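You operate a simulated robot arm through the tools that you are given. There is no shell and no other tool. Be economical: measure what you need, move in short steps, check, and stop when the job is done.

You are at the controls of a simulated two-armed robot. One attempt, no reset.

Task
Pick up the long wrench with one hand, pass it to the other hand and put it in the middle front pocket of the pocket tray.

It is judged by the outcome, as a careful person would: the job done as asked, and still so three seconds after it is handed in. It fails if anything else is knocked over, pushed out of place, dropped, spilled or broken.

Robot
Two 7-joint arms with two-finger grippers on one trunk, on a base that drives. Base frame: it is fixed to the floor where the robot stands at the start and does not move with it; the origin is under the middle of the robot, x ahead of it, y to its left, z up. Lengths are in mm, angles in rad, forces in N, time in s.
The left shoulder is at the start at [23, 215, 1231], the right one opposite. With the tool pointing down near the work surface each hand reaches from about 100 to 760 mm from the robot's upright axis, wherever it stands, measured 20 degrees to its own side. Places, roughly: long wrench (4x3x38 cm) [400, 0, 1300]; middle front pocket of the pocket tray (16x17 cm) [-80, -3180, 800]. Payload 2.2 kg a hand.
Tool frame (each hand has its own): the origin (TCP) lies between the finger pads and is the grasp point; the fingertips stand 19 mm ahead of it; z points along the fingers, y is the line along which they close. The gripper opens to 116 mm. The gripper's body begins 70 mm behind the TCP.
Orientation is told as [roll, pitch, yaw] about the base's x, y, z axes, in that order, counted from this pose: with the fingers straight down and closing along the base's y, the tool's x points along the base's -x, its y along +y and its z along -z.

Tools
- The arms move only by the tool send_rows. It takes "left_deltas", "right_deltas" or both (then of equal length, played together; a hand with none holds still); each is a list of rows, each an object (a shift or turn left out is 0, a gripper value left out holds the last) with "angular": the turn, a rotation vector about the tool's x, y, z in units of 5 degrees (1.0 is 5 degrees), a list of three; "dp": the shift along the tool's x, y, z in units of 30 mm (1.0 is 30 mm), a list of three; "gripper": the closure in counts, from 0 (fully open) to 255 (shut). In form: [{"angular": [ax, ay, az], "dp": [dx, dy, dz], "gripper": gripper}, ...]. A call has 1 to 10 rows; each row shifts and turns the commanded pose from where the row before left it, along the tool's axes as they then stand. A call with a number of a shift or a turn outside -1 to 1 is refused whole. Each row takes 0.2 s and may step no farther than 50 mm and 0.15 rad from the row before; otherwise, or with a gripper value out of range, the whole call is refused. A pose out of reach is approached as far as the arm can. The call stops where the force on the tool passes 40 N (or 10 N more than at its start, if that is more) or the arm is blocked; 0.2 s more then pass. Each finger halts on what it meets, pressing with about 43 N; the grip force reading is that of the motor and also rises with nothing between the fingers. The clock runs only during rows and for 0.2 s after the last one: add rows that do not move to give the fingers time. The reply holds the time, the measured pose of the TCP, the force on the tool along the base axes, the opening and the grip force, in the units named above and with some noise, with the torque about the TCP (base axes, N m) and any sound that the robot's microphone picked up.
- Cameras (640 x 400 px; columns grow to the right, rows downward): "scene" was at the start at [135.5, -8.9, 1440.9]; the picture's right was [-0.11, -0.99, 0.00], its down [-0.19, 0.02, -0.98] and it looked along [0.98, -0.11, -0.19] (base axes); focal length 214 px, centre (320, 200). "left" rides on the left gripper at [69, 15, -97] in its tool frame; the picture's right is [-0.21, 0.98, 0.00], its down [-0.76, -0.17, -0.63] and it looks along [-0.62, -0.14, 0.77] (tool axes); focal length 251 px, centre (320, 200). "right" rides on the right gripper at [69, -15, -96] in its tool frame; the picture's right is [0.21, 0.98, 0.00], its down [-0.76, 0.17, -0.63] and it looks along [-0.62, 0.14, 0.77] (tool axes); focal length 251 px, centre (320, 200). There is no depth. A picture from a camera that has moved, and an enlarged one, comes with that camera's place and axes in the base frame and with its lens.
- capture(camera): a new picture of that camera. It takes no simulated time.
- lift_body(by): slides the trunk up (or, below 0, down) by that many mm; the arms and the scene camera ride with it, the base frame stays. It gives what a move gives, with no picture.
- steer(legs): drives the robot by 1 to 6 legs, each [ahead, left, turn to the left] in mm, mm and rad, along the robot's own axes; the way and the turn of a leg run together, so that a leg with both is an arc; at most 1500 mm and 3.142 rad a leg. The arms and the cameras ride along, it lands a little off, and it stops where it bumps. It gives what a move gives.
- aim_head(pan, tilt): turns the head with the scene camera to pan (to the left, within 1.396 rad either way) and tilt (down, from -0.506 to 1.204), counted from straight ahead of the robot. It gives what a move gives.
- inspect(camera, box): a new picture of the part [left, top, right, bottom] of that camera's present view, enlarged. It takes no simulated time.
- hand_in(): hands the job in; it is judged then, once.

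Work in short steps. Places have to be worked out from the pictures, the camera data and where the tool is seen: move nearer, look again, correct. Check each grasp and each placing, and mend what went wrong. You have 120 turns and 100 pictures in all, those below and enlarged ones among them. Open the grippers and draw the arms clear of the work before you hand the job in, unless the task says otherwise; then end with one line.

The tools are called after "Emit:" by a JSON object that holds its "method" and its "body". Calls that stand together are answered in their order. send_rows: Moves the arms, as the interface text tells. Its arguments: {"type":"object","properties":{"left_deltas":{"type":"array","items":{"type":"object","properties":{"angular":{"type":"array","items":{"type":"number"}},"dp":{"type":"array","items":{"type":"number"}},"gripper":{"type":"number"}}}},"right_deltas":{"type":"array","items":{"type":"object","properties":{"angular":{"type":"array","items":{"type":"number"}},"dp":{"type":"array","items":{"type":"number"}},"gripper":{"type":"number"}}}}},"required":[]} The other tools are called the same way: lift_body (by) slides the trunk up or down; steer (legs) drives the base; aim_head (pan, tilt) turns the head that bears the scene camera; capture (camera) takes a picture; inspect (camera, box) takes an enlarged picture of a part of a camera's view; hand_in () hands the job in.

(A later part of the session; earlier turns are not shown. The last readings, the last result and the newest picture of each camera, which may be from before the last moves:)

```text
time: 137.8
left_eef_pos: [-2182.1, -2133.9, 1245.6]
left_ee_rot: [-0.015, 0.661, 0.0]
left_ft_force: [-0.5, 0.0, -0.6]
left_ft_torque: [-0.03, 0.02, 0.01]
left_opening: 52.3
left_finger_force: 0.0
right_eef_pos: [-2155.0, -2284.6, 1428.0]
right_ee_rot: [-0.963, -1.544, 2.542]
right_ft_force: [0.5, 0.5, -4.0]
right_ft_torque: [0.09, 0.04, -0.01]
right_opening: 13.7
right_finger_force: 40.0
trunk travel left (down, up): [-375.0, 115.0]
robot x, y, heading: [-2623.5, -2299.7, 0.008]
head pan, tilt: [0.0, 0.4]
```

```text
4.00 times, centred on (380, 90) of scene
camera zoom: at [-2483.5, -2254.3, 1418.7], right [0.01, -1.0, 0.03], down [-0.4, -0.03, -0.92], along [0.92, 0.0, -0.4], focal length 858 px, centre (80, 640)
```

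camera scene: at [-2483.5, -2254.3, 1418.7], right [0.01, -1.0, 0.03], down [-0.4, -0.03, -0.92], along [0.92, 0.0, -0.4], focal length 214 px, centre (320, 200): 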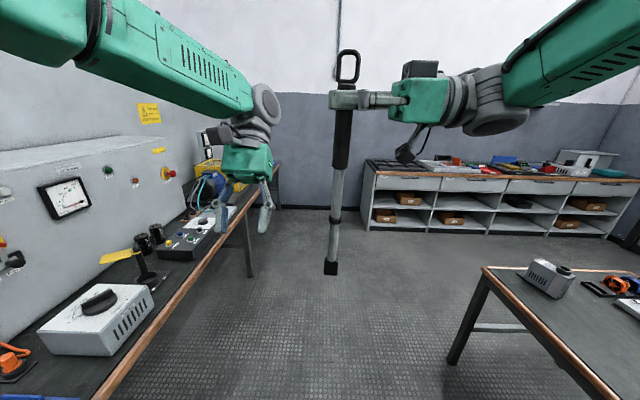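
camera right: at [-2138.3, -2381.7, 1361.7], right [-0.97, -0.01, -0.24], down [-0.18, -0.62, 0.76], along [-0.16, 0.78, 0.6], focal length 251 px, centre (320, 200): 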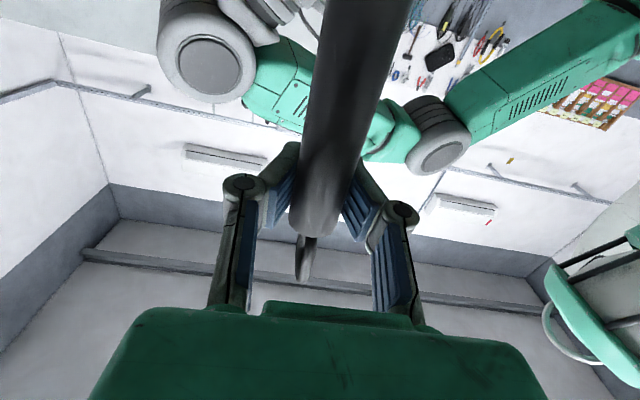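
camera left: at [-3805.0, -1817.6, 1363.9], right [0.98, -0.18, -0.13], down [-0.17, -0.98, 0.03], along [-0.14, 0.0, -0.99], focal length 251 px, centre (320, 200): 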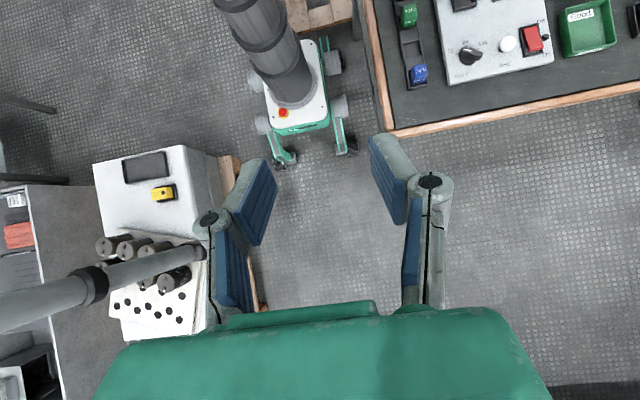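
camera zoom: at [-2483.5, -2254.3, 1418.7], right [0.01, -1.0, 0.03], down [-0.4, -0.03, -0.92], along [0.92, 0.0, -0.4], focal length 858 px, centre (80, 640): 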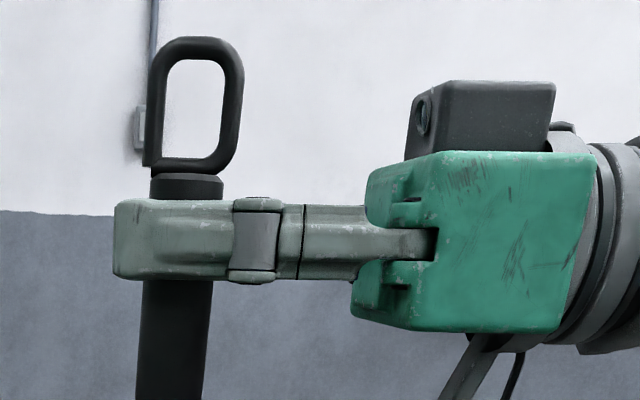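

The hold is secure: handle well inside the pads. Driving on toward the bench, to about (-1250, -2400).

Emit:
{"method": "steer", "body": {"legs": [[1373, -110, 0]]}}

Emit:
{"method": "aim_head", "body": {"pan": -0.55, "tilt": 0.5}}

Emit:
{"method": "capture", "body": {"camera": "scene"}}

```text
time: 144.6
left_eef_pos: [-815.1, -2336.7, 1257.9]
left_ee_rot: [0.073, 0.655, 0.049]
left_ft_force: [-0.4, -1.5, -0.7]
left_ft_torque: [0.14, -0.05, -0.15]
left_opening: 52.2
left_finger_force: 0.0
right_eef_pos: [-787.4, -2498.5, 1429.8]
right_ee_rot: [-2.729, -1.508, -1.98]
right_ft_force: [2.9, -3.4, -3.5]
right_ft_torque: [-0.21, -0.04, 0.12]
right_opening: 13.1
right_finger_force: 39.7
trunk travel left (down, up): [-375.0, 115.0]
robot x, y, heading: [-1251.3, -2412.8, 0.008]
head pan, tilt: [0.0, 0.4]
```

```text
time: 145.6
left_eef_pos: [-819.2, -2318.1, 1257.5]
left_ee_rot: [0.048, 0.651, 0.033]
left_ft_force: [-0.1, 0.2, -0.8]
left_ft_torque: [-0.01, 0.02, -0.05]
left_opening: 52.4
left_finger_force: 0.1
right_eef_pos: [-791.2, -2476.9, 1432.5]
right_ee_rot: [-2.553, -1.525, -2.157]
right_ft_force: [0.3, -0.6, -4.7]
right_ft_torque: [0.09, 0.01, 0.1]
right_opening: 13.0
right_finger_force: 39.5
trunk travel left (down, up): [-375.0, 115.0]
robot x, y, heading: [-1248.1, -2421.5, 0.012]
head pan, tilt: [-0.55, 0.499]
```

```text
40 pictures are left
camera scene: at [-1127.7, -2518.2, 1408.2], right [-0.52, -0.86, -0.03], down [-0.42, 0.28, -0.87], along [0.75, -0.43, -0.5], focal length 214 px, centre (320, 200)
```

scene: 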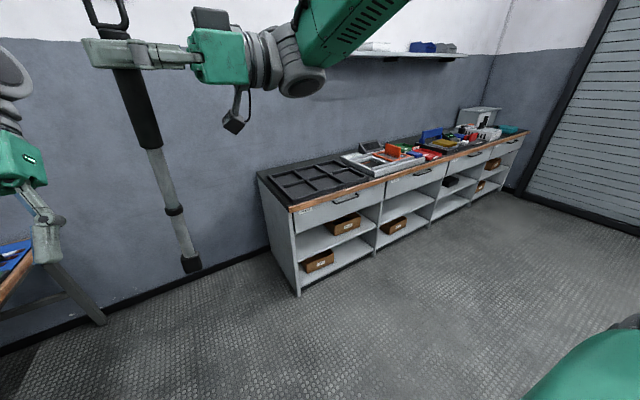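

The tray is 2 rows × 3 pockets at the bench's left end. Zooming in on it.

Emit:
{"method": "inspect", "body": {"camera": "scene", "box": [250, 140, 378, 220]}}

```text
5.00 times, centred on (314, 180) of scene
camera zoom: at [-1127.7, -2518.2, 1408.2], right [-0.52, -0.86, -0.03], down [-0.42, 0.28, -0.87], along [0.75, -0.43, -0.5], focal length 1072 px, centre (350, 300)
```

zoom: 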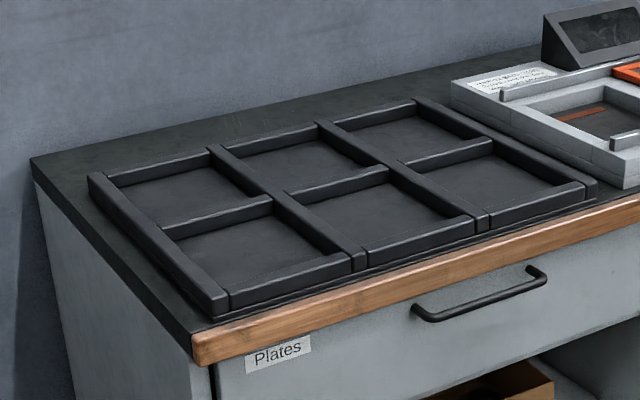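

The pockets are shallow, about 170×150 mm; the middle front one spans x≈-125…48, y≈-3270…-3120, floor z≈800. The wrench must lie diagonally with its head in the pocket's back-right corner. I'll drive to about (-654, -2900), then look down at the tray.

Emit:
{"method": "steer", "body": {"legs": [[594, -479, -0.01]]}}

Emit:
{"method": "aim_head", "body": {"pan": -0.35, "tilt": 0.7}}

Emit:
{"method": "capture", "body": {"camera": "scene"}}

Emit:
{"method": "capture", "body": {"camera": "left"}}

```text
time: 149.7
left_eef_pos: [-223.7, -2699.9, 1249.2]
left_ee_rot: [-0.039, 0.654, -0.028]
left_ft_force: [0.3, 2.8, 1.7]
left_ft_torque: [-0.22, -0.04, 0.16]
left_opening: 52.2
left_finger_force: 0.1
right_eef_pos: [-200.2, -2847.0, 1434.7]
right_ee_rot: [-0.731, -1.528, 2.301]
right_ft_force: [-1.2, 3.5, -3.1]
right_ft_torque: [0.07, 0.03, -0.11]
right_opening: 12.7
right_finger_force: 39.6
trunk travel left (down, up): [-375.0, 115.0]
robot x, y, heading: [-657.2, -2879.6, -0.008]
head pan, tilt: [-0.55, 0.499]
```

```text
time: 150.4
left_eef_pos: [-223.4, -2724.9, 1254.5]
left_ee_rot: [-0.004, 0.653, -0.005]
left_ft_force: [0.0, 0.9, -0.2]
left_ft_torque: [-0.03, 0.02, 0.04]
left_opening: 52.5
left_finger_force: 0.0
right_eef_pos: [-202.4, -2876.9, 1433.3]
right_ee_rot: [-1.342, -1.541, 2.913]
right_ft_force: [-0.7, 1.2, -3.1]
right_ft_torque: [0.05, 0.05, -0.06]
right_opening: 12.3
right_finger_force: 39.0
trunk travel left (down, up): [-375.0, 115.0]
robot x, y, heading: [-657.6, -2873.1, -0.007]
head pan, tilt: [-0.351, 0.7]
```

```text
38 pictures are left
camera scene: at [-529.9, -2901.8, 1393.8], right [-0.35, -0.94, 0.0], down [-0.61, 0.23, -0.76], along [0.71, -0.27, -0.65], focal length 214 px, centre (320, 200)
```

scene: 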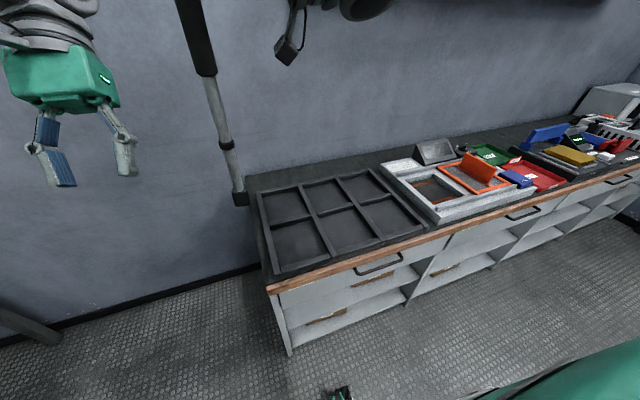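

```text
37 pictures are left
camera left: at [-221.0, -2709.0, 1374.0], right [0.17, 0.98, -0.13], down [0.98, -0.17, 0.04], along [0.02, -0.14, -0.99], focal length 251 px, centre (320, 200)
```

left: 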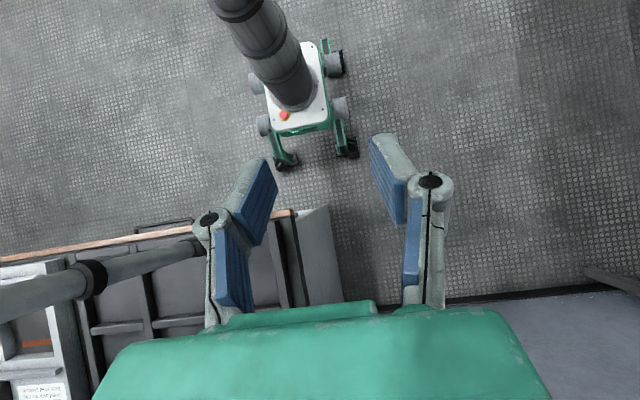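

Zooming in on the tray to fix the pocket's position.

Emit:
{"method": "inspect", "body": {"camera": "scene", "box": [240, 160, 440, 285]}}

```text
3.20 times, centred on (340, 222) of scene
camera zoom: at [-529.9, -2901.8, 1393.8], right [-0.35, -0.94, 0.0], down [-0.61, 0.23, -0.76], along [0.71, -0.27, -0.65], focal length 686 px, centre (256, 128)
```

zoom: 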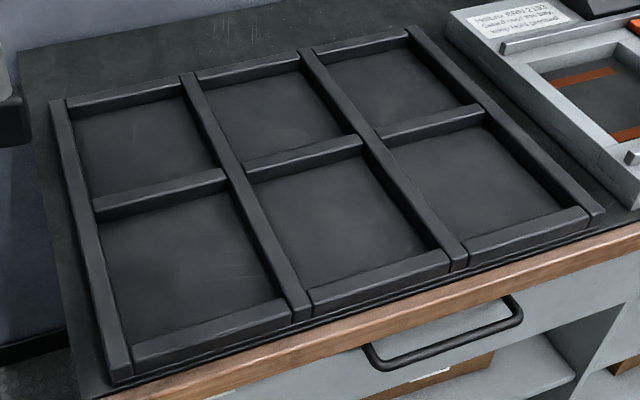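

Pocket interior now estimated at x≈-155…17, y≈-3258…-3100, rim z≈820. I'll roll the wrench toward horizontal (head swinging to my right), hand turning to point down, high above everything.

Emit:
{"method": "send_rows", "body": {"right_deltas": [{"angular": [0, 1, 0]}, {"angular": [0, 1, 0]}, {"angular": [0, 1, 0]}, {"angular": [0, 1, 0]}, {"angular": [0, 1, 0]}, {"angular": [0, 1, 0]}, {"angular": [0, 1, 0]}, {"angular": [0, 1, 0]}]}}

Emit:
{"method": "capture", "body": {"camera": "scene"}}

```text
time: 152.2
left_eef_pos: [-226.9, -2739.9, 1257.7]
left_ee_rot: [0.005, 0.65, -0.002]
left_ft_force: [0.1, -0.1, 0.6]
left_ft_torque: [0.01, -0.07, 0.03]
left_opening: 52.3
left_finger_force: 0.1
right_eef_pos: [-202.1, -2899.3, 1440.1]
right_ee_rot: [-0.049, -0.895, 1.601]
right_ft_force: [0.3, -0.3, -2.9]
right_ft_torque: [0.34, -0.02, 0.0]
right_opening: 12.4
right_finger_force: 38.5
trunk travel left (down, up): [-375.0, 115.0]
robot x, y, heading: [-656.5, -2878.0, -0.011]
head pan, tilt: [-0.351, 0.7]
```

```text
35 pictures are left
camera scene: at [-527.6, -2909.2, 1397.0], right [-0.23, -0.97, -0.01], down [-0.6, 0.15, -0.79], along [0.77, -0.17, -0.62], focal length 214 px, centre (320, 200)
```

scene: 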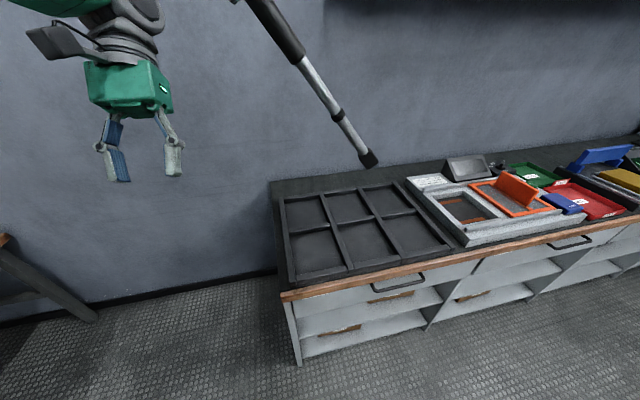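

COM torque (0.34 Nm at ~40°) suggests the wrench's balance point is ~160 mm from the head end, so lying diagonally it will be stable. Continue rolling 30° more, then begin yawing toward the pocket's diagonal.

Emit:
{"method": "send_rows", "body": {"right_deltas": [{"angular": [0, 1, 0]}, {"angular": [0, 1, 0]}, {"angular": [0, 1, 0]}, {"angular": [0, 1, 0]}, {"angular": [0, 1, 0]}, {"angular": [0, 1, 0]}, {"angular": [-0.34, 0, -0.94]}, {"angular": [-0.34, 0, -0.94]}, {"angular": [-0.34, 0, -0.94]}, {}]}}

Emit:
{"method": "capture", "body": {"camera": "scene"}}

```text
time: 154.7
left_eef_pos: [-232.1, -2808.6, 1262.7]
left_ee_rot: [0.071, 0.649, 0.032]
left_ft_force: [0.1, -1.4, -0.9]
left_ft_torque: [0.16, 0.02, -0.1]
left_opening: 52.1
left_finger_force: 0.1
right_eef_pos: [-207.0, -2970.4, 1431.1]
right_ee_rot: [-0.044, -0.391, 1.84]
right_ft_force: [-0.6, -2.0, -3.6]
right_ft_torque: [0.27, 0.08, -0.19]
right_opening: 11.9
right_finger_force: 38.9
trunk travel left (down, up): [-375.0, 115.0]
robot x, y, heading: [-657.3, -2877.7, -0.012]
head pan, tilt: [-0.351, 0.7]
stopped in row 10 (right hand): the arm was blocked; the commanded pose is now the measured one
```

```text
34 pictures are left
camera scene: at [-532.5, -2925.9, 1393.3], right [-0.34, -0.94, -0.01], down [-0.61, 0.23, -0.76], along [0.71, -0.25, -0.65], focal length 214 px, centre (320, 200)
```

scene: 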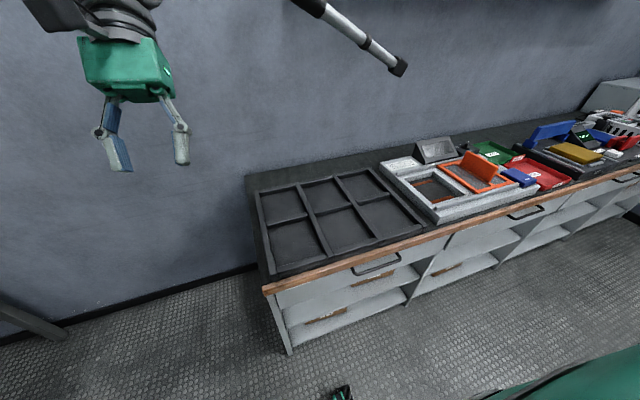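

The arm reported blocked and the whole robot seems to be swaying (roll 0.07). I'll hold still for a moment and read again.

Emit:
{"method": "send_rows", "body": {"right_deltas": [{}, {}, {}, {}, {}]}}

Emit:
{"method": "send_rows", "body": {"right_deltas": [{}, {}, {}, {}, {}]}}

Emit:
{"method": "capture", "body": {"camera": "left"}}

```text
time: 156.1
left_eef_pos: [-237.3, -2708.2, 1257.5]
left_ee_rot: [-0.024, 0.647, -0.015]
left_ft_force: [0.1, 1.9, 1.6]
left_ft_torque: [-0.11, -0.04, 0.15]
left_opening: 52.3
left_finger_force: 0.2
right_eef_pos: [-211.3, -2876.1, 1446.7]
right_ee_rot: [-0.038, -0.371, 1.827]
right_ft_force: [-0.2, 2.1, -4.5]
right_ft_torque: [0.32, 0.03, 0.07]
right_opening: 11.8
right_finger_force: 38.2
trunk travel left (down, up): [-375.0, 115.0]
robot x, y, heading: [-657.5, -2871.0, -0.006]
head pan, tilt: [-0.351, 0.7]
stopped in row 5 (right hand): the arm was blocked; the commanded pose is now the measured one
```

```text
time: 157.2
left_eef_pos: [-238.0, -2742.0, 1260.2]
left_ee_rot: [0.007, 0.648, -0.001]
left_ft_force: [0.0, 0.9, -0.3]
left_ft_torque: [-0.01, -0.06, 0.01]
left_opening: 52.4
left_finger_force: 0.0
right_eef_pos: [-211.6, -2906.3, 1441.6]
right_ee_rot: [-0.035, -0.374, 1.831]
right_ft_force: [-0.3, 0.1, -4.3]
right_ft_torque: [0.41, 0.11, 0.03]
right_opening: 11.2
right_finger_force: 38.2
trunk travel left (down, up): [-375.0, 115.0]
robot x, y, heading: [-660.2, -2877.2, -0.011]
head pan, tilt: [-0.351, 0.7]
```

```text
33 pictures are left
camera left: at [-235.7, -2727.0, 1377.9], right [0.18, 0.98, -0.12], down [0.98, -0.17, 0.05], along [0.03, -0.13, -0.99], focal length 251 px, centre (320, 200)
```

left: 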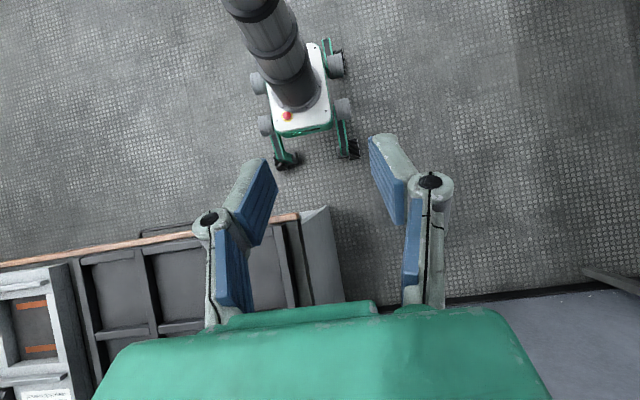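

The column is swaying, not blocked; it settles after a pause. I'll move the left hand further left, then lower the trunk 300 mm gently to stiffen things and get closer to the tray.

Emit:
{"method": "send_rows", "body": {"left_deltas": [{"dp": [0, 0.3, 0]}, {"dp": [0, 0.5, 0]}, {"dp": [0, 0.6, 0]}, {"dp": [0, 0.6, 0]}, {"dp": [0, 0.6, 0]}, {"dp": [0, 0.4, 0]}, {}, {}, {}]}}

Emit:
{"method": "lift_body", "body": {"by": -300}}

Emit:
{"method": "capture", "body": {"camera": "scene"}}

```text
time: 159.4
left_eef_pos: [-241.3, -2733.1, 1270.8]
left_ee_rot: [0.076, 0.64, 0.031]
left_ft_force: [-0.3, -1.6, -0.4]
left_ft_torque: [0.2, -0.02, -0.15]
left_opening: 52.4
left_finger_force: 0.1
right_eef_pos: [-215.5, -2999.1, 1442.3]
right_ee_rot: [-0.054, -0.433, 1.825]
right_ft_force: [-0.1, 1.3, -3.7]
right_ft_torque: [0.41, 0.14, -0.07]
right_opening: 10.9
right_finger_force: 38.1
trunk travel left (down, up): [-375.0, 115.0]
robot x, y, heading: [-656.7, -2888.4, -0.009]
head pan, tilt: [-0.351, 0.7]
stopped in row 9 (left hand): the arm was blocked; the commanded pose is now the measured one
```

```text
time: 162.4
left_eef_pos: [-239.8, -2656.6, 960.7]
left_ee_rot: [0.004, 0.643, -0.004]
left_ft_force: [-0.6, 3.0, 0.8]
left_ft_torque: [-0.19, -0.01, 0.15]
left_opening: 52.2
left_finger_force: 0.0
right_eef_pos: [-215.3, -2908.7, 1143.8]
right_ee_rot: [-0.041, -0.366, 1.835]
right_ft_force: [-0.4, 4.6, -4.7]
right_ft_torque: [0.28, 0.02, 0.12]
right_opening: 10.4
right_finger_force: 38.0
trunk travel left (down, up): [-75.0, 415.0]
robot x, y, heading: [-661.4, -2878.2, -0.011]
head pan, tilt: [-0.351, 0.7]
```

```text
32 pictures are left
camera scene: at [-534.7, -2873.4, 1094.9], right [-0.33, -0.94, 0.03], down [-0.61, 0.19, -0.77], along [0.72, -0.28, -0.63], focal length 214 px, centre (320, 200)
```

scene: 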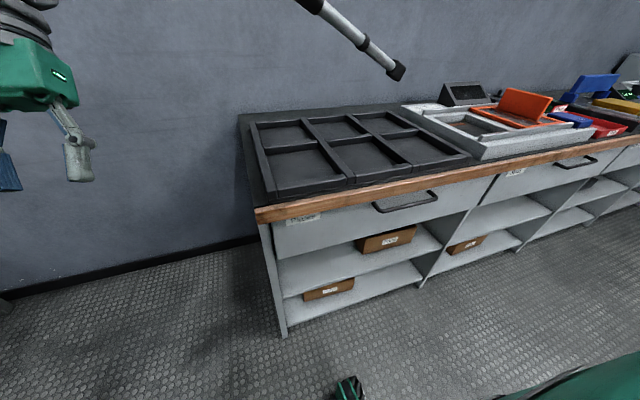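

Waiting for the sway to die down, and checking the right grip.

Emit:
{"method": "send_rows", "body": {"right_deltas": [{}, {}, {}, {}, {}, {}, {}, {}, {}, {}]}}

Emit:
{"method": "send_rows", "body": {"right_deltas": [{}, {}, {}, {}, {}, {}, {}, {}, {}, {}]}}

Emit:
{"method": "capture", "body": {"camera": "right"}}

```text
time: 164.7
left_eef_pos: [-240.1, -2680.4, 964.9]
left_ee_rot: [0.028, 0.643, 0.009]
left_ft_force: [0.3, -0.3, -0.5]
left_ft_torque: [-0.01, 0.0, 0.05]
left_opening: 52.6
left_finger_force: 0.0
right_eef_pos: [-213.4, -2943.2, 1147.1]
right_ee_rot: [-0.046, -0.4, 1.826]
right_ft_force: [0.6, 1.4, -3.5]
right_ft_torque: [0.38, 0.09, 0.03]
right_opening: 10.2
right_finger_force: 37.5
trunk travel left (down, up): [-75.0, 415.0]
robot x, y, heading: [-658.0, -2885.3, -0.008]
head pan, tilt: [-0.351, 0.7]
```

```text
time: 166.8
left_eef_pos: [-240.2, -2709.0, 969.3]
left_ee_rot: [0.056, 0.642, 0.023]
left_ft_force: [-0.7, -1.4, -0.1]
left_ft_torque: [0.05, 0.06, -0.02]
left_opening: 52.1
left_finger_force: 0.0
right_eef_pos: [-212.9, -2972.0, 1143.3]
right_ee_rot: [-0.052, -0.414, 1.827]
right_ft_force: [0.0, -0.3, -3.3]
right_ft_torque: [0.46, 0.1, -0.02]
right_opening: 9.7
right_finger_force: 38.0
trunk travel left (down, up): [-75.0, 415.0]
robot x, y, heading: [-660.1, -2892.8, -0.007]
head pan, tilt: [-0.351, 0.7]
```

```text
31 pictures are left
camera right: at [-179.2, -3068.0, 1205.8], right [-0.9, -0.42, -0.13], down [-0.3, 0.38, 0.87], along [-0.32, 0.83, -0.47], focal length 251 px, centre (320, 200)
```

right: 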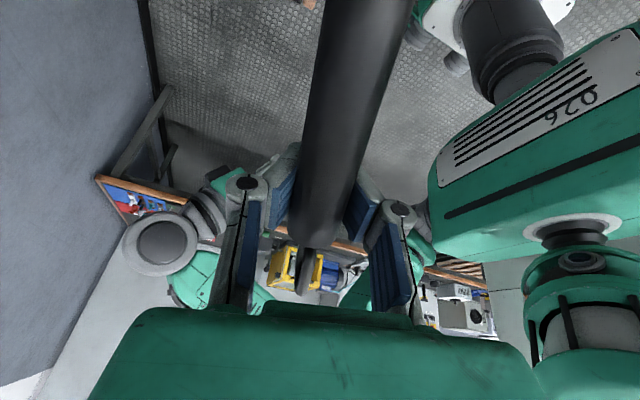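

The robot leans slowly to the right while holding; I'll work promptly, in closed loop. Yawing the wrench the remaining ~33°.

Emit:
{"method": "send_rows", "body": {"right_deltas": [{"angular": [-0.37, 0, -0.93]}, {"angular": [-0.37, 0, -0.93]}, {"angular": [-0.37, 0, -0.93]}, {"angular": [-0.37, 0, -0.93]}, {"angular": [-0.37, 0, -0.93]}, {"angular": [-0.37, 0, -0.93]}, {"angular": [-0.18, 0, -0.46]}]}}

Emit:
{"method": "aim_head", "body": {"pan": -0.3, "tilt": 0.45}}

Emit:
{"method": "capture", "body": {"camera": "scene"}}

```text
time: 168.4
left_eef_pos: [-240.8, -2700.7, 967.4]
left_ee_rot: [0.049, 0.643, 0.017]
left_ft_force: [0.7, 0.2, 0.2]
left_ft_torque: [-0.02, 0.0, -0.02]
left_opening: 52.6
left_finger_force: 0.1
right_eef_pos: [-214.2, -2970.6, 1151.1]
right_ee_rot: [-0.078, -0.387, 2.396]
right_ft_force: [0.0, -0.5, -2.8]
right_ft_torque: [0.3, 0.33, -0.07]
right_opening: 9.9
right_finger_force: 37.1
trunk travel left (down, up): [-75.0, 415.0]
robot x, y, heading: [-660.7, -2890.0, -0.004]
head pan, tilt: [-0.351, 0.7]
```

```text
time: 169.2
left_eef_pos: [-240.2, -2699.2, 967.8]
left_ee_rot: [0.045, 0.642, 0.016]
left_ft_force: [0.4, -0.2, -0.1]
left_ft_torque: [0.04, -0.03, 0.01]
left_opening: 52.2
left_finger_force: 0.1
right_eef_pos: [-212.1, -2966.3, 1148.6]
right_ee_rot: [-0.073, -0.386, 2.395]
right_ft_force: [-1.0, -0.2, -2.5]
right_ft_torque: [0.32, 0.3, -0.07]
right_opening: 9.6
right_finger_force: 37.0
trunk travel left (down, up): [-75.0, 415.0]
robot x, y, heading: [-657.4, -2887.5, -0.01]
head pan, tilt: [-0.3, 0.45]
```

```text
30 pictures are left
camera scene: at [-526.9, -2909.5, 1107.1], right [-0.2, -0.98, 0.0], down [-0.52, 0.11, -0.85], along [0.83, -0.16, -0.53], focal length 214 px, centre (320, 200)
```

scene: 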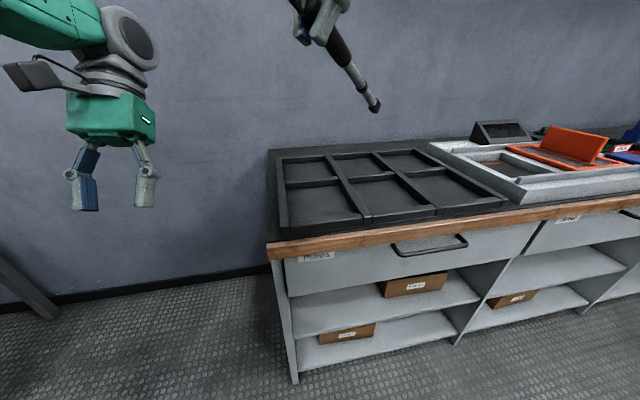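

The wrench is inclined ~23° head-down, pointing at the right azimuth; head end is near (4, -3164, 1022). Moving the head toward the pocket's back-right corner, down to z≈900.

Emit:
{"method": "send_rows", "body": {"right_deltas": [{"dp": [0.51, 0.333, 0.513]}, {"dp": [0.51, 0.333, 0.513]}, {"dp": [0.51, 0.333, 0.513]}, {"dp": [0.51, 0.333, 0.513]}, {"dp": [0.51, 0.333, 0.513]}, {"dp": [0.51, 0.333, 0.513]}, {}]}}

Emit:
{"method": "capture", "body": {"camera": "scene"}}

```text
time: 170.8
left_eef_pos: [-240.4, -2691.8, 966.9]
left_ee_rot: [0.039, 0.643, 0.012]
left_ft_force: [0.5, 0.2, -0.3]
left_ft_torque: [0.02, 0.01, 0.0]
left_opening: 52.6
left_finger_force: 0.0
right_eef_pos: [-215.3, -3031.4, 1028.5]
right_ee_rot: [-0.072, -0.38, 2.4]
right_ft_force: [-0.8, -0.2, -4.0]
right_ft_torque: [0.28, 0.3, -0.03]
right_opening: 9.3
right_finger_force: 36.9
trunk travel left (down, up): [-75.0, 415.0]
robot x, y, heading: [-660.2, -2886.6, -0.008]
head pan, tilt: [-0.3, 0.45]
```

```text
29 pictures are left
camera scene: at [-525.9, -2903.8, 1111.2], right [-0.19, -0.98, 0.0], down [-0.48, 0.09, -0.87], along [0.86, -0.17, -0.49], focal length 214 px, centre (320, 200)
```

scene: 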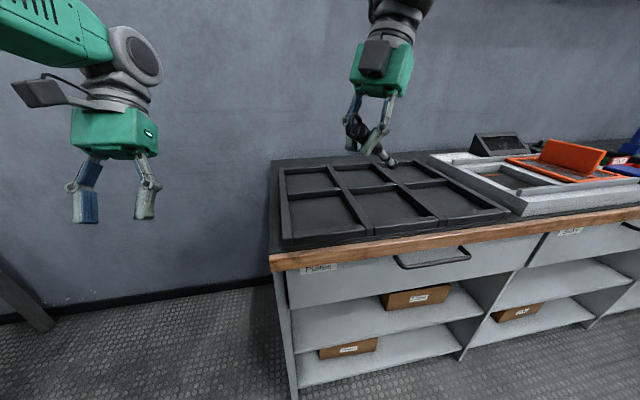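

Zooming on the head and pocket to compare.

Emit:
{"method": "inspect", "body": {"camera": "scene", "box": [280, 100, 472, 220]}}

```text
3.33 times, centred on (376, 160) of scene
camera zoom: at [-525.9, -2903.8, 1111.2], right [-0.19, -0.98, 0.0], down [-0.48, 0.09, -0.87], along [0.86, -0.17, -0.49], focal length 715 px, centre (133, 333)
```

zoom: 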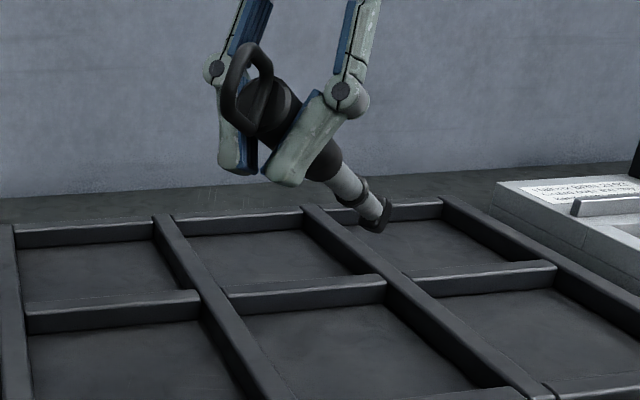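

The projections agree: head at (1, -3224, 901), corner near (25, -3256), rim height ~20 mm. Lowering 60 mm with a small correction.

Emit:
{"method": "send_rows", "body": {"right_deltas": [{"dp": [0.33, 0.065, 0.41]}, {"dp": [0.33, 0.065, 0.41]}, {"dp": [0.33, 0.065, 0.41]}, {"dp": [0.33, 0.065, 0.41]}, {}]}}

Emit:
{"method": "inspect", "body": {"camera": "scene", "box": [280, 100, 472, 220]}}

```text
time: 172.0
left_eef_pos: [-240.7, -2689.8, 966.7]
left_ee_rot: [0.037, 0.643, 0.013]
left_ft_force: [-0.2, 0.5, 0.4]
left_ft_torque: [0.01, -0.03, 0.02]
left_opening: 52.0
left_finger_force: 0.1
right_eef_pos: [-202.7, -3046.7, 971.2]
right_ee_rot: [-0.083, -0.378, 2.399]
right_ft_force: [-0.4, 1.0, -0.3]
right_ft_torque: [-0.14, -0.29, 0.1]
right_opening: 9.6
right_finger_force: 36.5
trunk travel left (down, up): [-75.0, 415.0]
robot x, y, heading: [-655.4, -2883.5, -0.007]
head pan, tilt: [-0.3, 0.45]
```

```text
3.33 times, centred on (376, 160) of scene
camera zoom: at [-526.4, -2901.5, 1109.9], right [-0.19, -0.98, 0.0], down [-0.49, 0.09, -0.87], along [0.85, -0.16, -0.5], focal length 715 px, centre (133, 333)
```

zoom: 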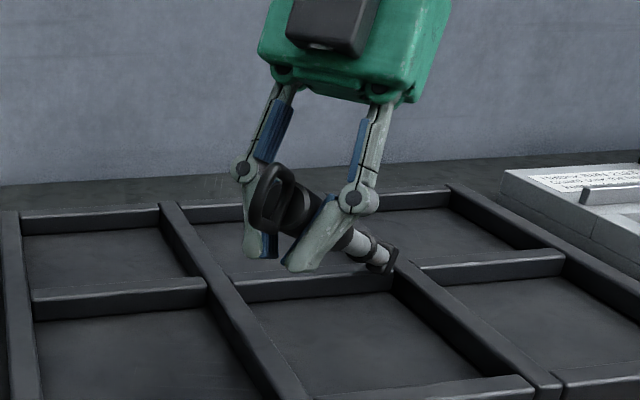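

The head has touched the rim junction (load vanished, torque reversed), so it is slightly too far back-right. Backing along the wrench axis 40 mm, then lowering 20 mm.

Emit:
{"method": "send_rows", "body": {"right_deltas": [{"dp": [-0.5, 0, -0.2]}, {"dp": [-0.5, 0, -0.1]}, {"dp": [-0.33, 0, 0]}, {"dp": [0.13, 0, 0.31]}, {"dp": [0.13, 0, 0.31]}, {}]}}

Emit:
{"method": "inspect", "body": {"camera": "scene", "box": [280, 120, 472, 240]}}

```text
time: 173.4
left_eef_pos: [-240.6, -2688.5, 965.5]
left_ee_rot: [0.036, 0.643, 0.011]
left_ft_force: [0.5, -0.2, 0.2]
left_ft_torque: [0.0, 0.01, 0.0]
left_opening: 52.5
left_finger_force: 0.0
right_eef_pos: [-228.1, -3021.1, 969.1]
right_ee_rot: [-0.069, -0.381, 2.401]
right_ft_force: [-0.4, -0.3, -4.4]
right_ft_torque: [0.25, 0.29, -0.01]
right_opening: 9.0
right_finger_force: 36.7
trunk travel left (down, up): [-75.0, 415.0]
robot x, y, heading: [-658.1, -2891.4, -0.007]
head pan, tilt: [-0.3, 0.45]
```

```text
3.33 times, centred on (376, 180) of scene
camera zoom: at [-524.1, -2901.7, 1119.9], right [-0.18, -0.98, 0.0], down [-0.4, 0.07, -0.92], along [0.9, -0.17, -0.4], focal length 715 px, centre (133, 267)
```

zoom: 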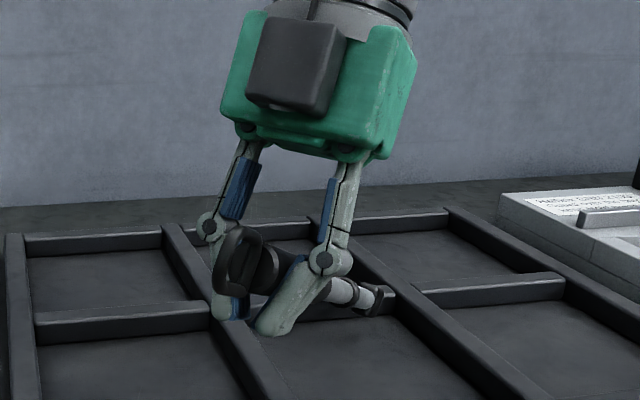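

The head is free and inside the pocket's outline at about (-11, -3219, 845). Lowering 30 mm vertically to find the floor.

Emit:
{"method": "send_rows", "body": {"right_deltas": [{"dp": [0.125, 0, 0.31]}, {"dp": [0.125, 0, 0.31]}, {"dp": [0.125, 0, 0.31]}, {}]}}

Emit:
{"method": "inspect", "body": {"camera": "scene", "box": [280, 120, 472, 240]}}

```text
time: 174.4
left_eef_pos: [-241.6, -2688.2, 965.5]
left_ee_rot: [0.037, 0.642, 0.013]
left_ft_force: [0.0, -0.2, 0.9]
left_ft_torque: [0.0, 0.0, 0.02]
left_opening: 52.1
left_finger_force: 0.0
right_eef_pos: [-225.4, -3020.9, 941.1]
right_ee_rot: [-0.076, -0.376, 2.398]
right_ft_force: [1.2, 1.3, 0.9]
right_ft_torque: [-0.36, -0.63, 0.37]
right_opening: 9.0
right_finger_force: 36.0
trunk travel left (down, up): [-75.0, 415.0]
robot x, y, heading: [-657.3, -2885.6, 0.0]
head pan, tilt: [-0.3, 0.45]
```

```text
3.33 times, centred on (376, 180) of scene
camera zoom: at [-525.2, -2900.2, 1115.7], right [-0.17, -0.98, 0.0], down [-0.44, 0.08, -0.9], along [0.88, -0.16, -0.44], focal length 715 px, centre (133, 267)
```

zoom: 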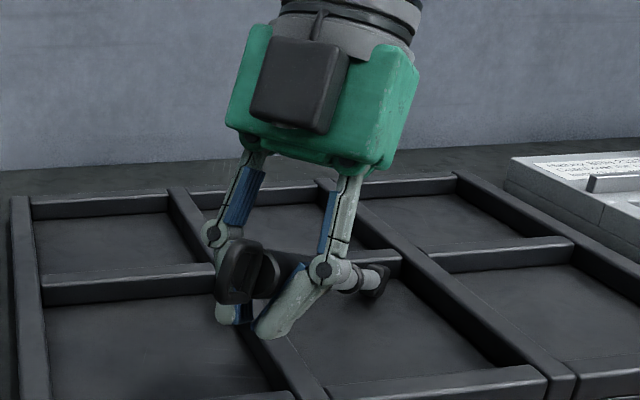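

Head is on the pocket floor near the back-right corner (z≈815). Now I lower the handle: straight down with the hand pitching so the head slides into the corner, in steps.

Emit:
{"method": "send_rows", "body": {"right_deltas": [{"dp": [0.19, 0, 0.53], "angular": [0, 0.6, 0]}, {"dp": [0.18, 0, 0.54], "angular": [0, 0.6, 0]}, {"dp": [0.16, 0, 0.55], "angular": [0, 0.6, 0]}, {}]}}

Emit:
{"method": "inspect", "body": {"camera": "scene", "box": [280, 120, 472, 240]}}

```text
time: 175.4
left_eef_pos: [-240.4, -2689.2, 965.3]
left_ee_rot: [0.035, 0.643, 0.011]
left_ft_force: [0.2, -0.4, -0.4]
left_ft_torque: [0.01, -0.02, -0.04]
left_opening: 52.4
left_finger_force: 0.1
right_eef_pos: [-222.6, -3019.3, 886.6]
right_ee_rot: [-0.065, -0.233, 2.383]
right_ft_force: [0.3, 0.0, -3.2]
right_ft_torque: [0.27, 0.35, 0.01]
right_opening: 7.9
right_finger_force: 33.8
trunk travel left (down, up): [-75.0, 415.0]
robot x, y, heading: [-660.6, -2886.4, -0.008]
head pan, tilt: [-0.3, 0.45]
```

```text
3.33 times, centred on (376, 180) of scene
camera zoom: at [-524.3, -2899.7, 1116.4], right [-0.16, -0.99, 0.0], down [-0.43, 0.07, -0.9], along [0.89, -0.15, -0.44], focal length 715 px, centre (133, 267)
```

zoom: 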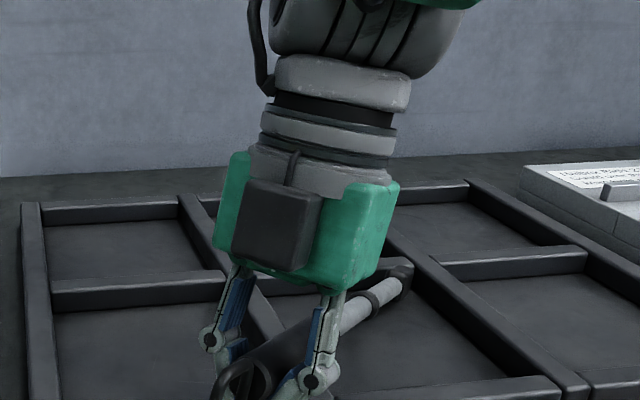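

The head is near the corner and hanging just clear. Continue lowering and levelling in small steps.

Emit:
{"method": "send_rows", "body": {"right_deltas": [{"dp": [0.11, 0, 0.45], "angular": [0, 0.6, 0]}, {"dp": [0.09, 0, 0.45], "angular": [0, 0.6, 0]}, {}]}}

Emit:
{"method": "inspect", "body": {"camera": "scene", "box": [280, 140, 472, 260]}}

Emit:
{"method": "capture", "body": {"camera": "right"}}

```text
time: 176.2
left_eef_pos: [-239.6, -2689.4, 965.1]
left_ee_rot: [0.037, 0.642, 0.012]
left_ft_force: [-0.6, -0.1, -0.6]
left_ft_torque: [-0.02, 0.0, 0.01]
left_opening: 52.2
left_finger_force: 0.1
right_eef_pos: [-222.2, -3017.5, 859.8]
right_ee_rot: [-0.066, -0.128, 2.373]
right_ft_force: [0.1, -0.3, -3.2]
right_ft_torque: [0.32, 0.3, 0.04]
right_opening: 7.8
right_finger_force: 34.8
trunk travel left (down, up): [-75.0, 415.0]
robot x, y, heading: [-658.7, -2885.2, -0.005]
head pan, tilt: [-0.3, 0.45]
```

```text
3.33 times, centred on (376, 200) of scene
camera zoom: at [-524.0, -2898.5, 1117.1], right [-0.15, -0.99, 0.0], down [-0.43, 0.06, -0.9], along [0.89, -0.13, -0.43], focal length 715 px, centre (133, 200)
```

zoom: 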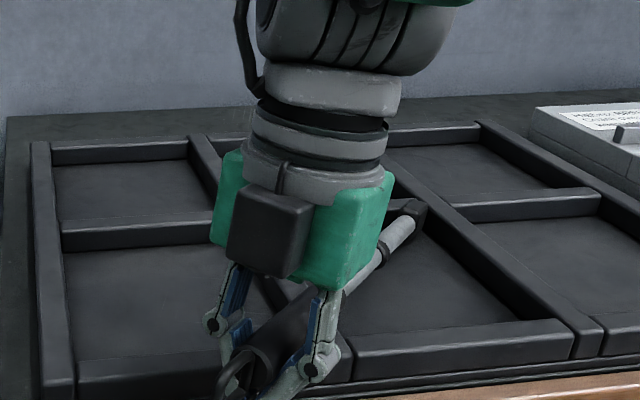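

```text
22 pictures are left
camera right: at [-158.5, -3067.6, 947.6], right [-0.53, -0.84, -0.09], down [-0.63, 0.32, 0.71], along [-0.57, 0.43, -0.7], focal length 251 px, centre (320, 200)
```

right: 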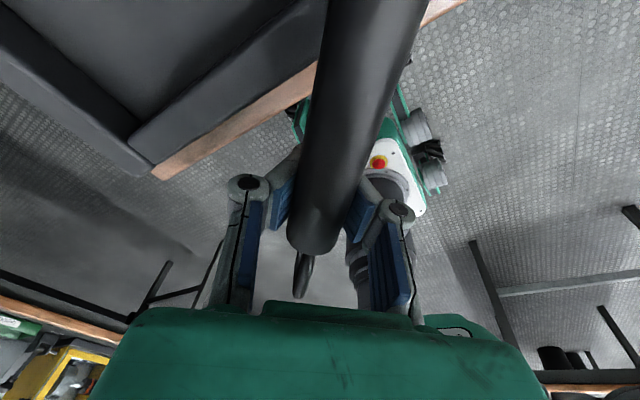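

Still hanging free just above the floor. Lowering 10 mm.

Emit:
{"method": "send_rows", "body": {"right_deltas": [{"dp": [0.03, 0, 0.17], "angular": [0, 0.1, 0]}, {"dp": [0.03, 0, 0.17], "angular": [0, 0.1, 0]}, {}]}}

```text
time: 177.0
left_eef_pos: [-240.8, -2689.4, 965.2]
left_ee_rot: [0.035, 0.643, 0.012]
left_ft_force: [1.4, 0.7, -0.1]
left_ft_torque: [-0.01, -0.01, 0.02]
left_opening: 52.2
left_finger_force: 0.1
right_eef_pos: [-221.0, -3016.2, 850.7]
right_ee_rot: [-0.069, -0.108, 2.38]
right_ft_force: [0.1, -0.7, -3.9]
right_ft_torque: [0.32, 0.31, 0.0]
right_opening: 7.8
right_finger_force: 34.6
trunk travel left (down, up): [-75.0, 415.0]
robot x, y, heading: [-661.2, -2884.3, -0.009]
head pan, tilt: [-0.3, 0.45]
```

Still free (3.9 N, same torque). Another 10 mm.

Emit:
{"method": "send_rows", "body": {"right_deltas": [{"dp": [0.02, 0, 0.17]}, {"dp": [0.02, 0, 0.17]}, {}]}}

Emit:
{"method": "inspect", "body": {"camera": "scene", "box": [330, 160, 458, 240]}}

```text
time: 177.8
left_eef_pos: [-240.0, -2688.9, 966.6]
left_ee_rot: [0.038, 0.641, 0.012]
left_ft_force: [-0.4, -0.7, 0.1]
left_ft_torque: [-0.01, -0.01, -0.02]
left_opening: 52.4
left_finger_force: 0.0
right_eef_pos: [-219.8, -3016.3, 846.0]
right_ee_rot: [-0.076, -0.102, 2.377]
right_ft_force: [-0.1, 1.6, -0.8]
right_ft_torque: [-0.14, -0.17, 0.13]
right_opening: 7.8
right_finger_force: 34.7
trunk travel left (down, up): [-75.0, 415.0]
robot x, y, heading: [-655.7, -2889.8, -0.009]
head pan, tilt: [-0.3, 0.45]
```

```text
5.00 times, centred on (394, 200) of scene
camera zoom: at [-524.5, -2897.2, 1114.9], right [-0.14, -0.99, 0.0], down [-0.45, 0.06, -0.89], along [0.88, -0.12, -0.45], focal length 1072 px, centre (-50, 200)
```

zoom: 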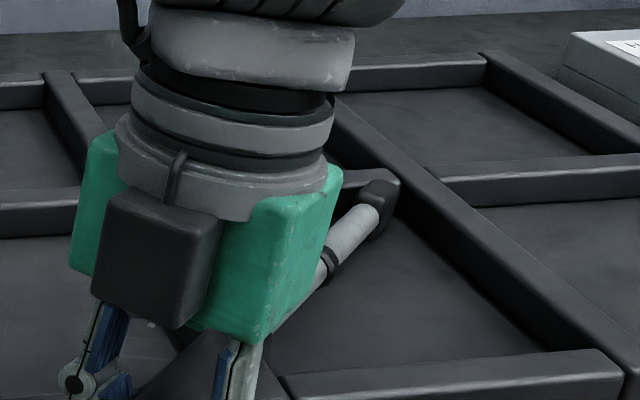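

The head is now on the pocket floor in the corner. Lowering the handle the last few mm onto the rim.

Emit:
{"method": "send_rows", "body": {"right_deltas": [{"dp": [0.01, 0, 0.1], "angular": [0, 0.1, 0]}, {"dp": [0.01, 0, 0.1], "angular": [0, 0.1, 0]}, {}]}}

Emit:
{"method": "capture", "body": {"camera": "right"}}

```text
time: 178.6
left_eef_pos: [-241.6, -2690.1, 965.9]
left_ee_rot: [0.036, 0.643, 0.012]
left_ft_force: [-0.4, 0.3, -0.2]
left_ft_torque: [0.0, 0.01, 0.0]
left_opening: 52.0
left_finger_force: 0.0
right_eef_pos: [-217.9, -3016.1, 836.6]
right_ee_rot: [-0.07, -0.084, 2.373]
right_ft_force: [0.0, 1.5, 5.2]
right_ft_torque: [-0.23, -0.26, 0.14]
right_opening: 7.9
right_finger_force: 33.1
trunk travel left (down, up): [-75.0, 415.0]
robot x, y, heading: [-659.1, -2887.2, -0.011]
head pan, tilt: [-0.3, 0.45]
```

```text
20 pictures are left
camera right: at [-159.2, -3064.3, 929.1], right [-0.53, -0.84, -0.09], down [-0.65, 0.34, 0.68], along [-0.55, 0.42, -0.73], focal length 251 px, centre (320, 200)
```

right: 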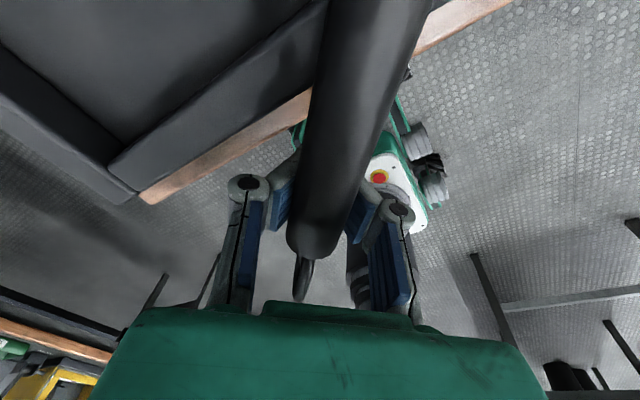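

The wrench is fully borne by floor and rim (+5 N push-back). I'll relieve 2 mm and open the fingers slowly.

Emit:
{"method": "send_rows", "body": {"right_deltas": [{"dp": [0, 0, -0.07]}, {"gripper": 215}, {"gripper": 195}, {"gripper": 175}, {"gripper": 150}, {}, {}]}}

Emit:
{"method": "capture", "body": {"camera": "right"}}

Emit:
{"method": "inspect", "body": {"camera": "scene", "box": [280, 140, 472, 260]}}

```text
time: 180.2
left_eef_pos: [-239.6, -2689.1, 966.2]
left_ee_rot: [0.037, 0.641, 0.012]
left_ft_force: [0.8, 0.8, -0.1]
left_ft_torque: [0.0, 0.03, -0.04]
left_opening: 52.5
left_finger_force: 0.1
right_eef_pos: [-220.3, -3017.3, 836.3]
right_ee_rot: [-0.067, -0.092, 2.374]
right_ft_force: [0.4, -0.4, 0.6]
right_ft_torque: [0.01, -0.01, 0.0]
right_opening: 48.0
right_finger_force: 0.1
trunk travel left (down, up): [-75.0, 415.0]
robot x, y, heading: [-657.4, -2888.1, -0.007]
head pan, tilt: [-0.3, 0.45]
```

```text
19 pictures are left
camera right: at [-159.3, -3064.7, 927.7], right [-0.53, -0.84, -0.09], down [-0.65, 0.33, 0.69], along [-0.55, 0.42, -0.72], focal length 251 px, centre (320, 200)
```

right: 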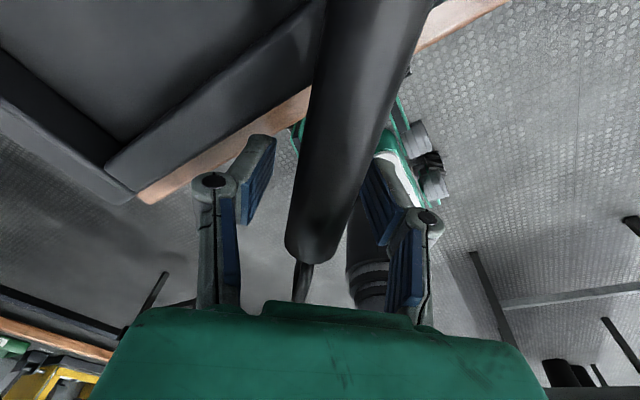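

```text
3.33 times, centred on (376, 200) of scene
camera zoom: at [-524.9, -2897.3, 1113.5], right [-0.14, -0.99, 0.0], down [-0.46, 0.06, -0.89], along [0.88, -0.12, -0.47], focal length 715 px, centre (133, 200)
```

zoom: 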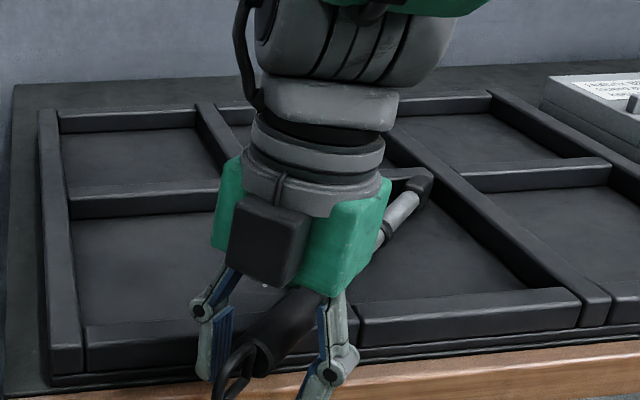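

It stays put after release. Opening wider and withdrawing straight up, gently.

Emit:
{"method": "send_rows", "body": {"right_deltas": [{"gripper": 100}, {}, {"dp": [0, 0, -0.2]}, {"dp": [0, 0, -0.4]}, {"dp": [0, 0, -0.6]}, {"dp": [0, 0, -0.8]}, {"dp": [0, 0, -0.8]}, {"dp": [0, 0, -0.8]}, {"dp": [0, 0, -0.5]}, {}]}}

Emit:
{"method": "inspect", "body": {"camera": "scene", "box": [280, 120, 472, 240]}}

```text
time: 182.4
left_eef_pos: [-240.1, -2689.5, 965.2]
left_ee_rot: [0.036, 0.643, 0.013]
left_ft_force: [-0.1, -0.6, 0.3]
left_ft_torque: [0.0, 0.02, 0.0]
left_opening: 51.9
left_finger_force: 0.0
right_eef_pos: [-220.0, -3028.5, 955.6]
right_ee_rot: [-0.058, -0.088, 2.378]
right_ft_force: [0.0, -0.2, 0.2]
right_ft_torque: [0.0, -0.01, 0.0]
right_opening: 70.6
right_finger_force: 0.0
trunk travel left (down, up): [-75.0, 415.0]
robot x, y, heading: [-654.9, -2886.3, -0.008]
head pan, tilt: [-0.3, 0.45]
```

```text
3.33 times, centred on (376, 180) of scene
camera zoom: at [-523.8, -2902.1, 1132.2], right [-0.19, -0.98, 0.0], down [-0.27, 0.05, -0.96], along [0.94, -0.18, -0.28], focal length 715 px, centre (133, 267)
```

zoom: 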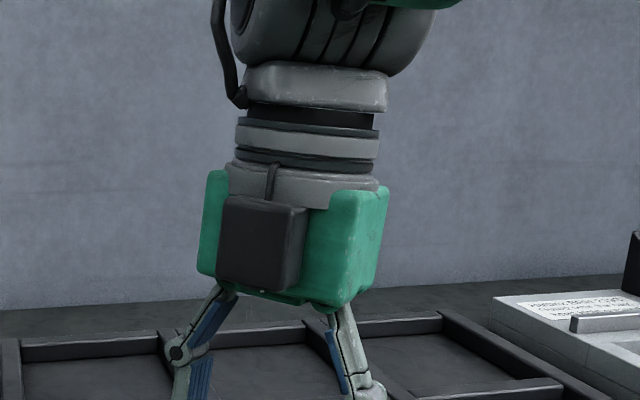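

Clear of the wrench. Raise the trunk and back away, then look at the result.

Emit:
{"method": "lift_body", "body": {"by": 120}}

Emit:
{"method": "steer", "body": {"legs": [[-350, 0, 0]]}}

Emit:
{"method": "aim_head", "body": {"pan": -0.3, "tilt": 0.45}}

Emit:
{"method": "capture", "body": {"camera": "scene"}}

```text
time: 183.9
left_eef_pos: [-240.8, -2689.2, 1086.4]
left_ee_rot: [0.036, 0.642, 0.012]
left_ft_force: [-0.2, -0.2, -0.2]
left_ft_torque: [0.01, 0.03, 0.0]
left_opening: 52.2
left_finger_force: 0.0
right_eef_pos: [-220.2, -3029.1, 1074.5]
right_ee_rot: [-0.058, -0.087, 2.378]
right_ft_force: [0.5, 0.4, 0.6]
right_ft_torque: [0.01, 0.01, -0.01]
right_opening: 70.6
right_finger_force: 0.0
trunk travel left (down, up): [-195.0, 295.0]
robot x, y, heading: [-660.2, -2887.2, -0.005]
head pan, tilt: [-0.3, 0.45]
```

```text
time: 186.2
left_eef_pos: [-592.9, -2685.4, 1086.9]
left_ee_rot: [0.039, 0.642, 0.015]
left_ft_force: [0.1, -0.4, 0.2]
left_ft_torque: [0.01, 0.0, 0.03]
left_opening: 52.1
left_finger_force: 0.1
right_eef_pos: [-569.2, -3026.6, 1074.0]
right_ee_rot: [-0.054, -0.086, 2.381]
right_ft_force: [0.0, -0.1, -0.1]
right_ft_torque: [-0.01, 0.0, 0.02]
right_opening: 70.5
right_finger_force: 0.0
trunk travel left (down, up): [-195.0, 295.0]
robot x, y, heading: [-1011.0, -2889.6, -0.006]
head pan, tilt: [-0.3, 0.45]
```

```text
time: 186.8
left_eef_pos: [-595.9, -2686.3, 1087.5]
left_ee_rot: [0.037, 0.64, 0.016]
left_ft_force: [0.1, 0.7, -0.3]
left_ft_torque: [-0.01, 0.01, -0.04]
left_opening: 52.4
left_finger_force: 0.1
right_eef_pos: [-571.6, -3027.3, 1075.6]
right_ee_rot: [-0.061, -0.09, 2.379]
right_ft_force: [0.9, 0.0, -0.1]
right_ft_torque: [0.01, 0.01, 0.04]
right_opening: 70.9
right_finger_force: 0.0
trunk travel left (down, up): [-195.0, 295.0]
robot x, y, heading: [-1011.9, -2882.1, -0.003]
head pan, tilt: [-0.3, 0.45]
```

```text
16 pictures are left
camera scene: at [-875.0, -2901.2, 1247.4], right [-0.2, -0.98, 0.0], down [-0.32, 0.06, -0.94], along [0.93, -0.19, -0.33], focal length 214 px, centre (320, 200)
```

scene: 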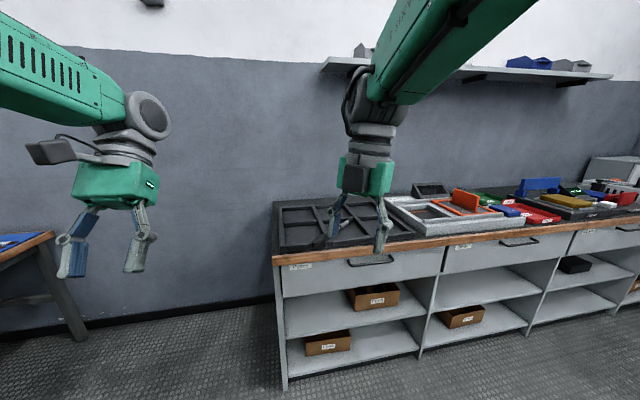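

The hand blocks the view; I'll raise the trunk and shift left for a clear look at the tray.

Emit:
{"method": "lift_body", "body": {"by": 250}}

Emit:
{"method": "inspect", "body": {"camera": "scene", "box": [260, 190, 452, 310]}}

```text
time: 189.4
left_eef_pos: [-595.3, -2685.6, 1336.6]
left_ee_rot: [0.037, 0.641, 0.016]
left_ft_force: [-0.5, -0.4, -0.5]
left_ft_torque: [-0.01, 0.0, -0.01]
left_opening: 52.2
left_finger_force: 0.1
right_eef_pos: [-571.7, -3025.1, 1324.9]
right_ee_rot: [-0.061, -0.09, 2.379]
right_ft_force: [0.3, 0.0, 0.1]
right_ft_torque: [0.03, 0.02, -0.03]
right_opening: 70.5
right_finger_force: 0.1
trunk travel left (down, up): [-445.0, 45.0]
robot x, y, heading: [-1010.7, -2885.7, 0.001]
head pan, tilt: [-0.3, 0.45]
```

```text
3.33 times, centred on (356, 250) of scene
camera zoom: at [-873.9, -2900.8, 1496.9], right [-0.2, -0.98, 0.0], down [-0.33, 0.06, -0.94], along [0.92, -0.19, -0.33], focal length 715 px, centre (200, 33)
```

zoom: 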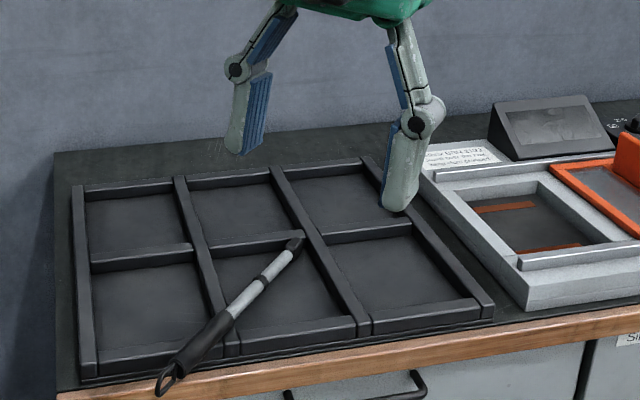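

The wrench lies diagonally with its head in the pocket's back corner. I'll zoom closer to judge how the handle crosses the rim.

Emit:
{"method": "inspect", "body": {"camera": "scene", "box": [296, 250, 376, 310]}}

```text
6.67 times, centred on (336, 280) of scene
camera zoom: at [-873.9, -2900.8, 1496.9], right [-0.2, -0.98, 0.0], down [-0.33, 0.06, -0.94], along [0.92, -0.19, -0.33], focal length 1430 px, centre (213, -333)
```

zoom: 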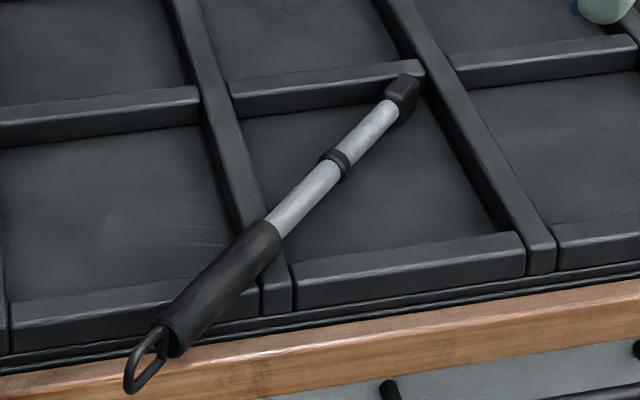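

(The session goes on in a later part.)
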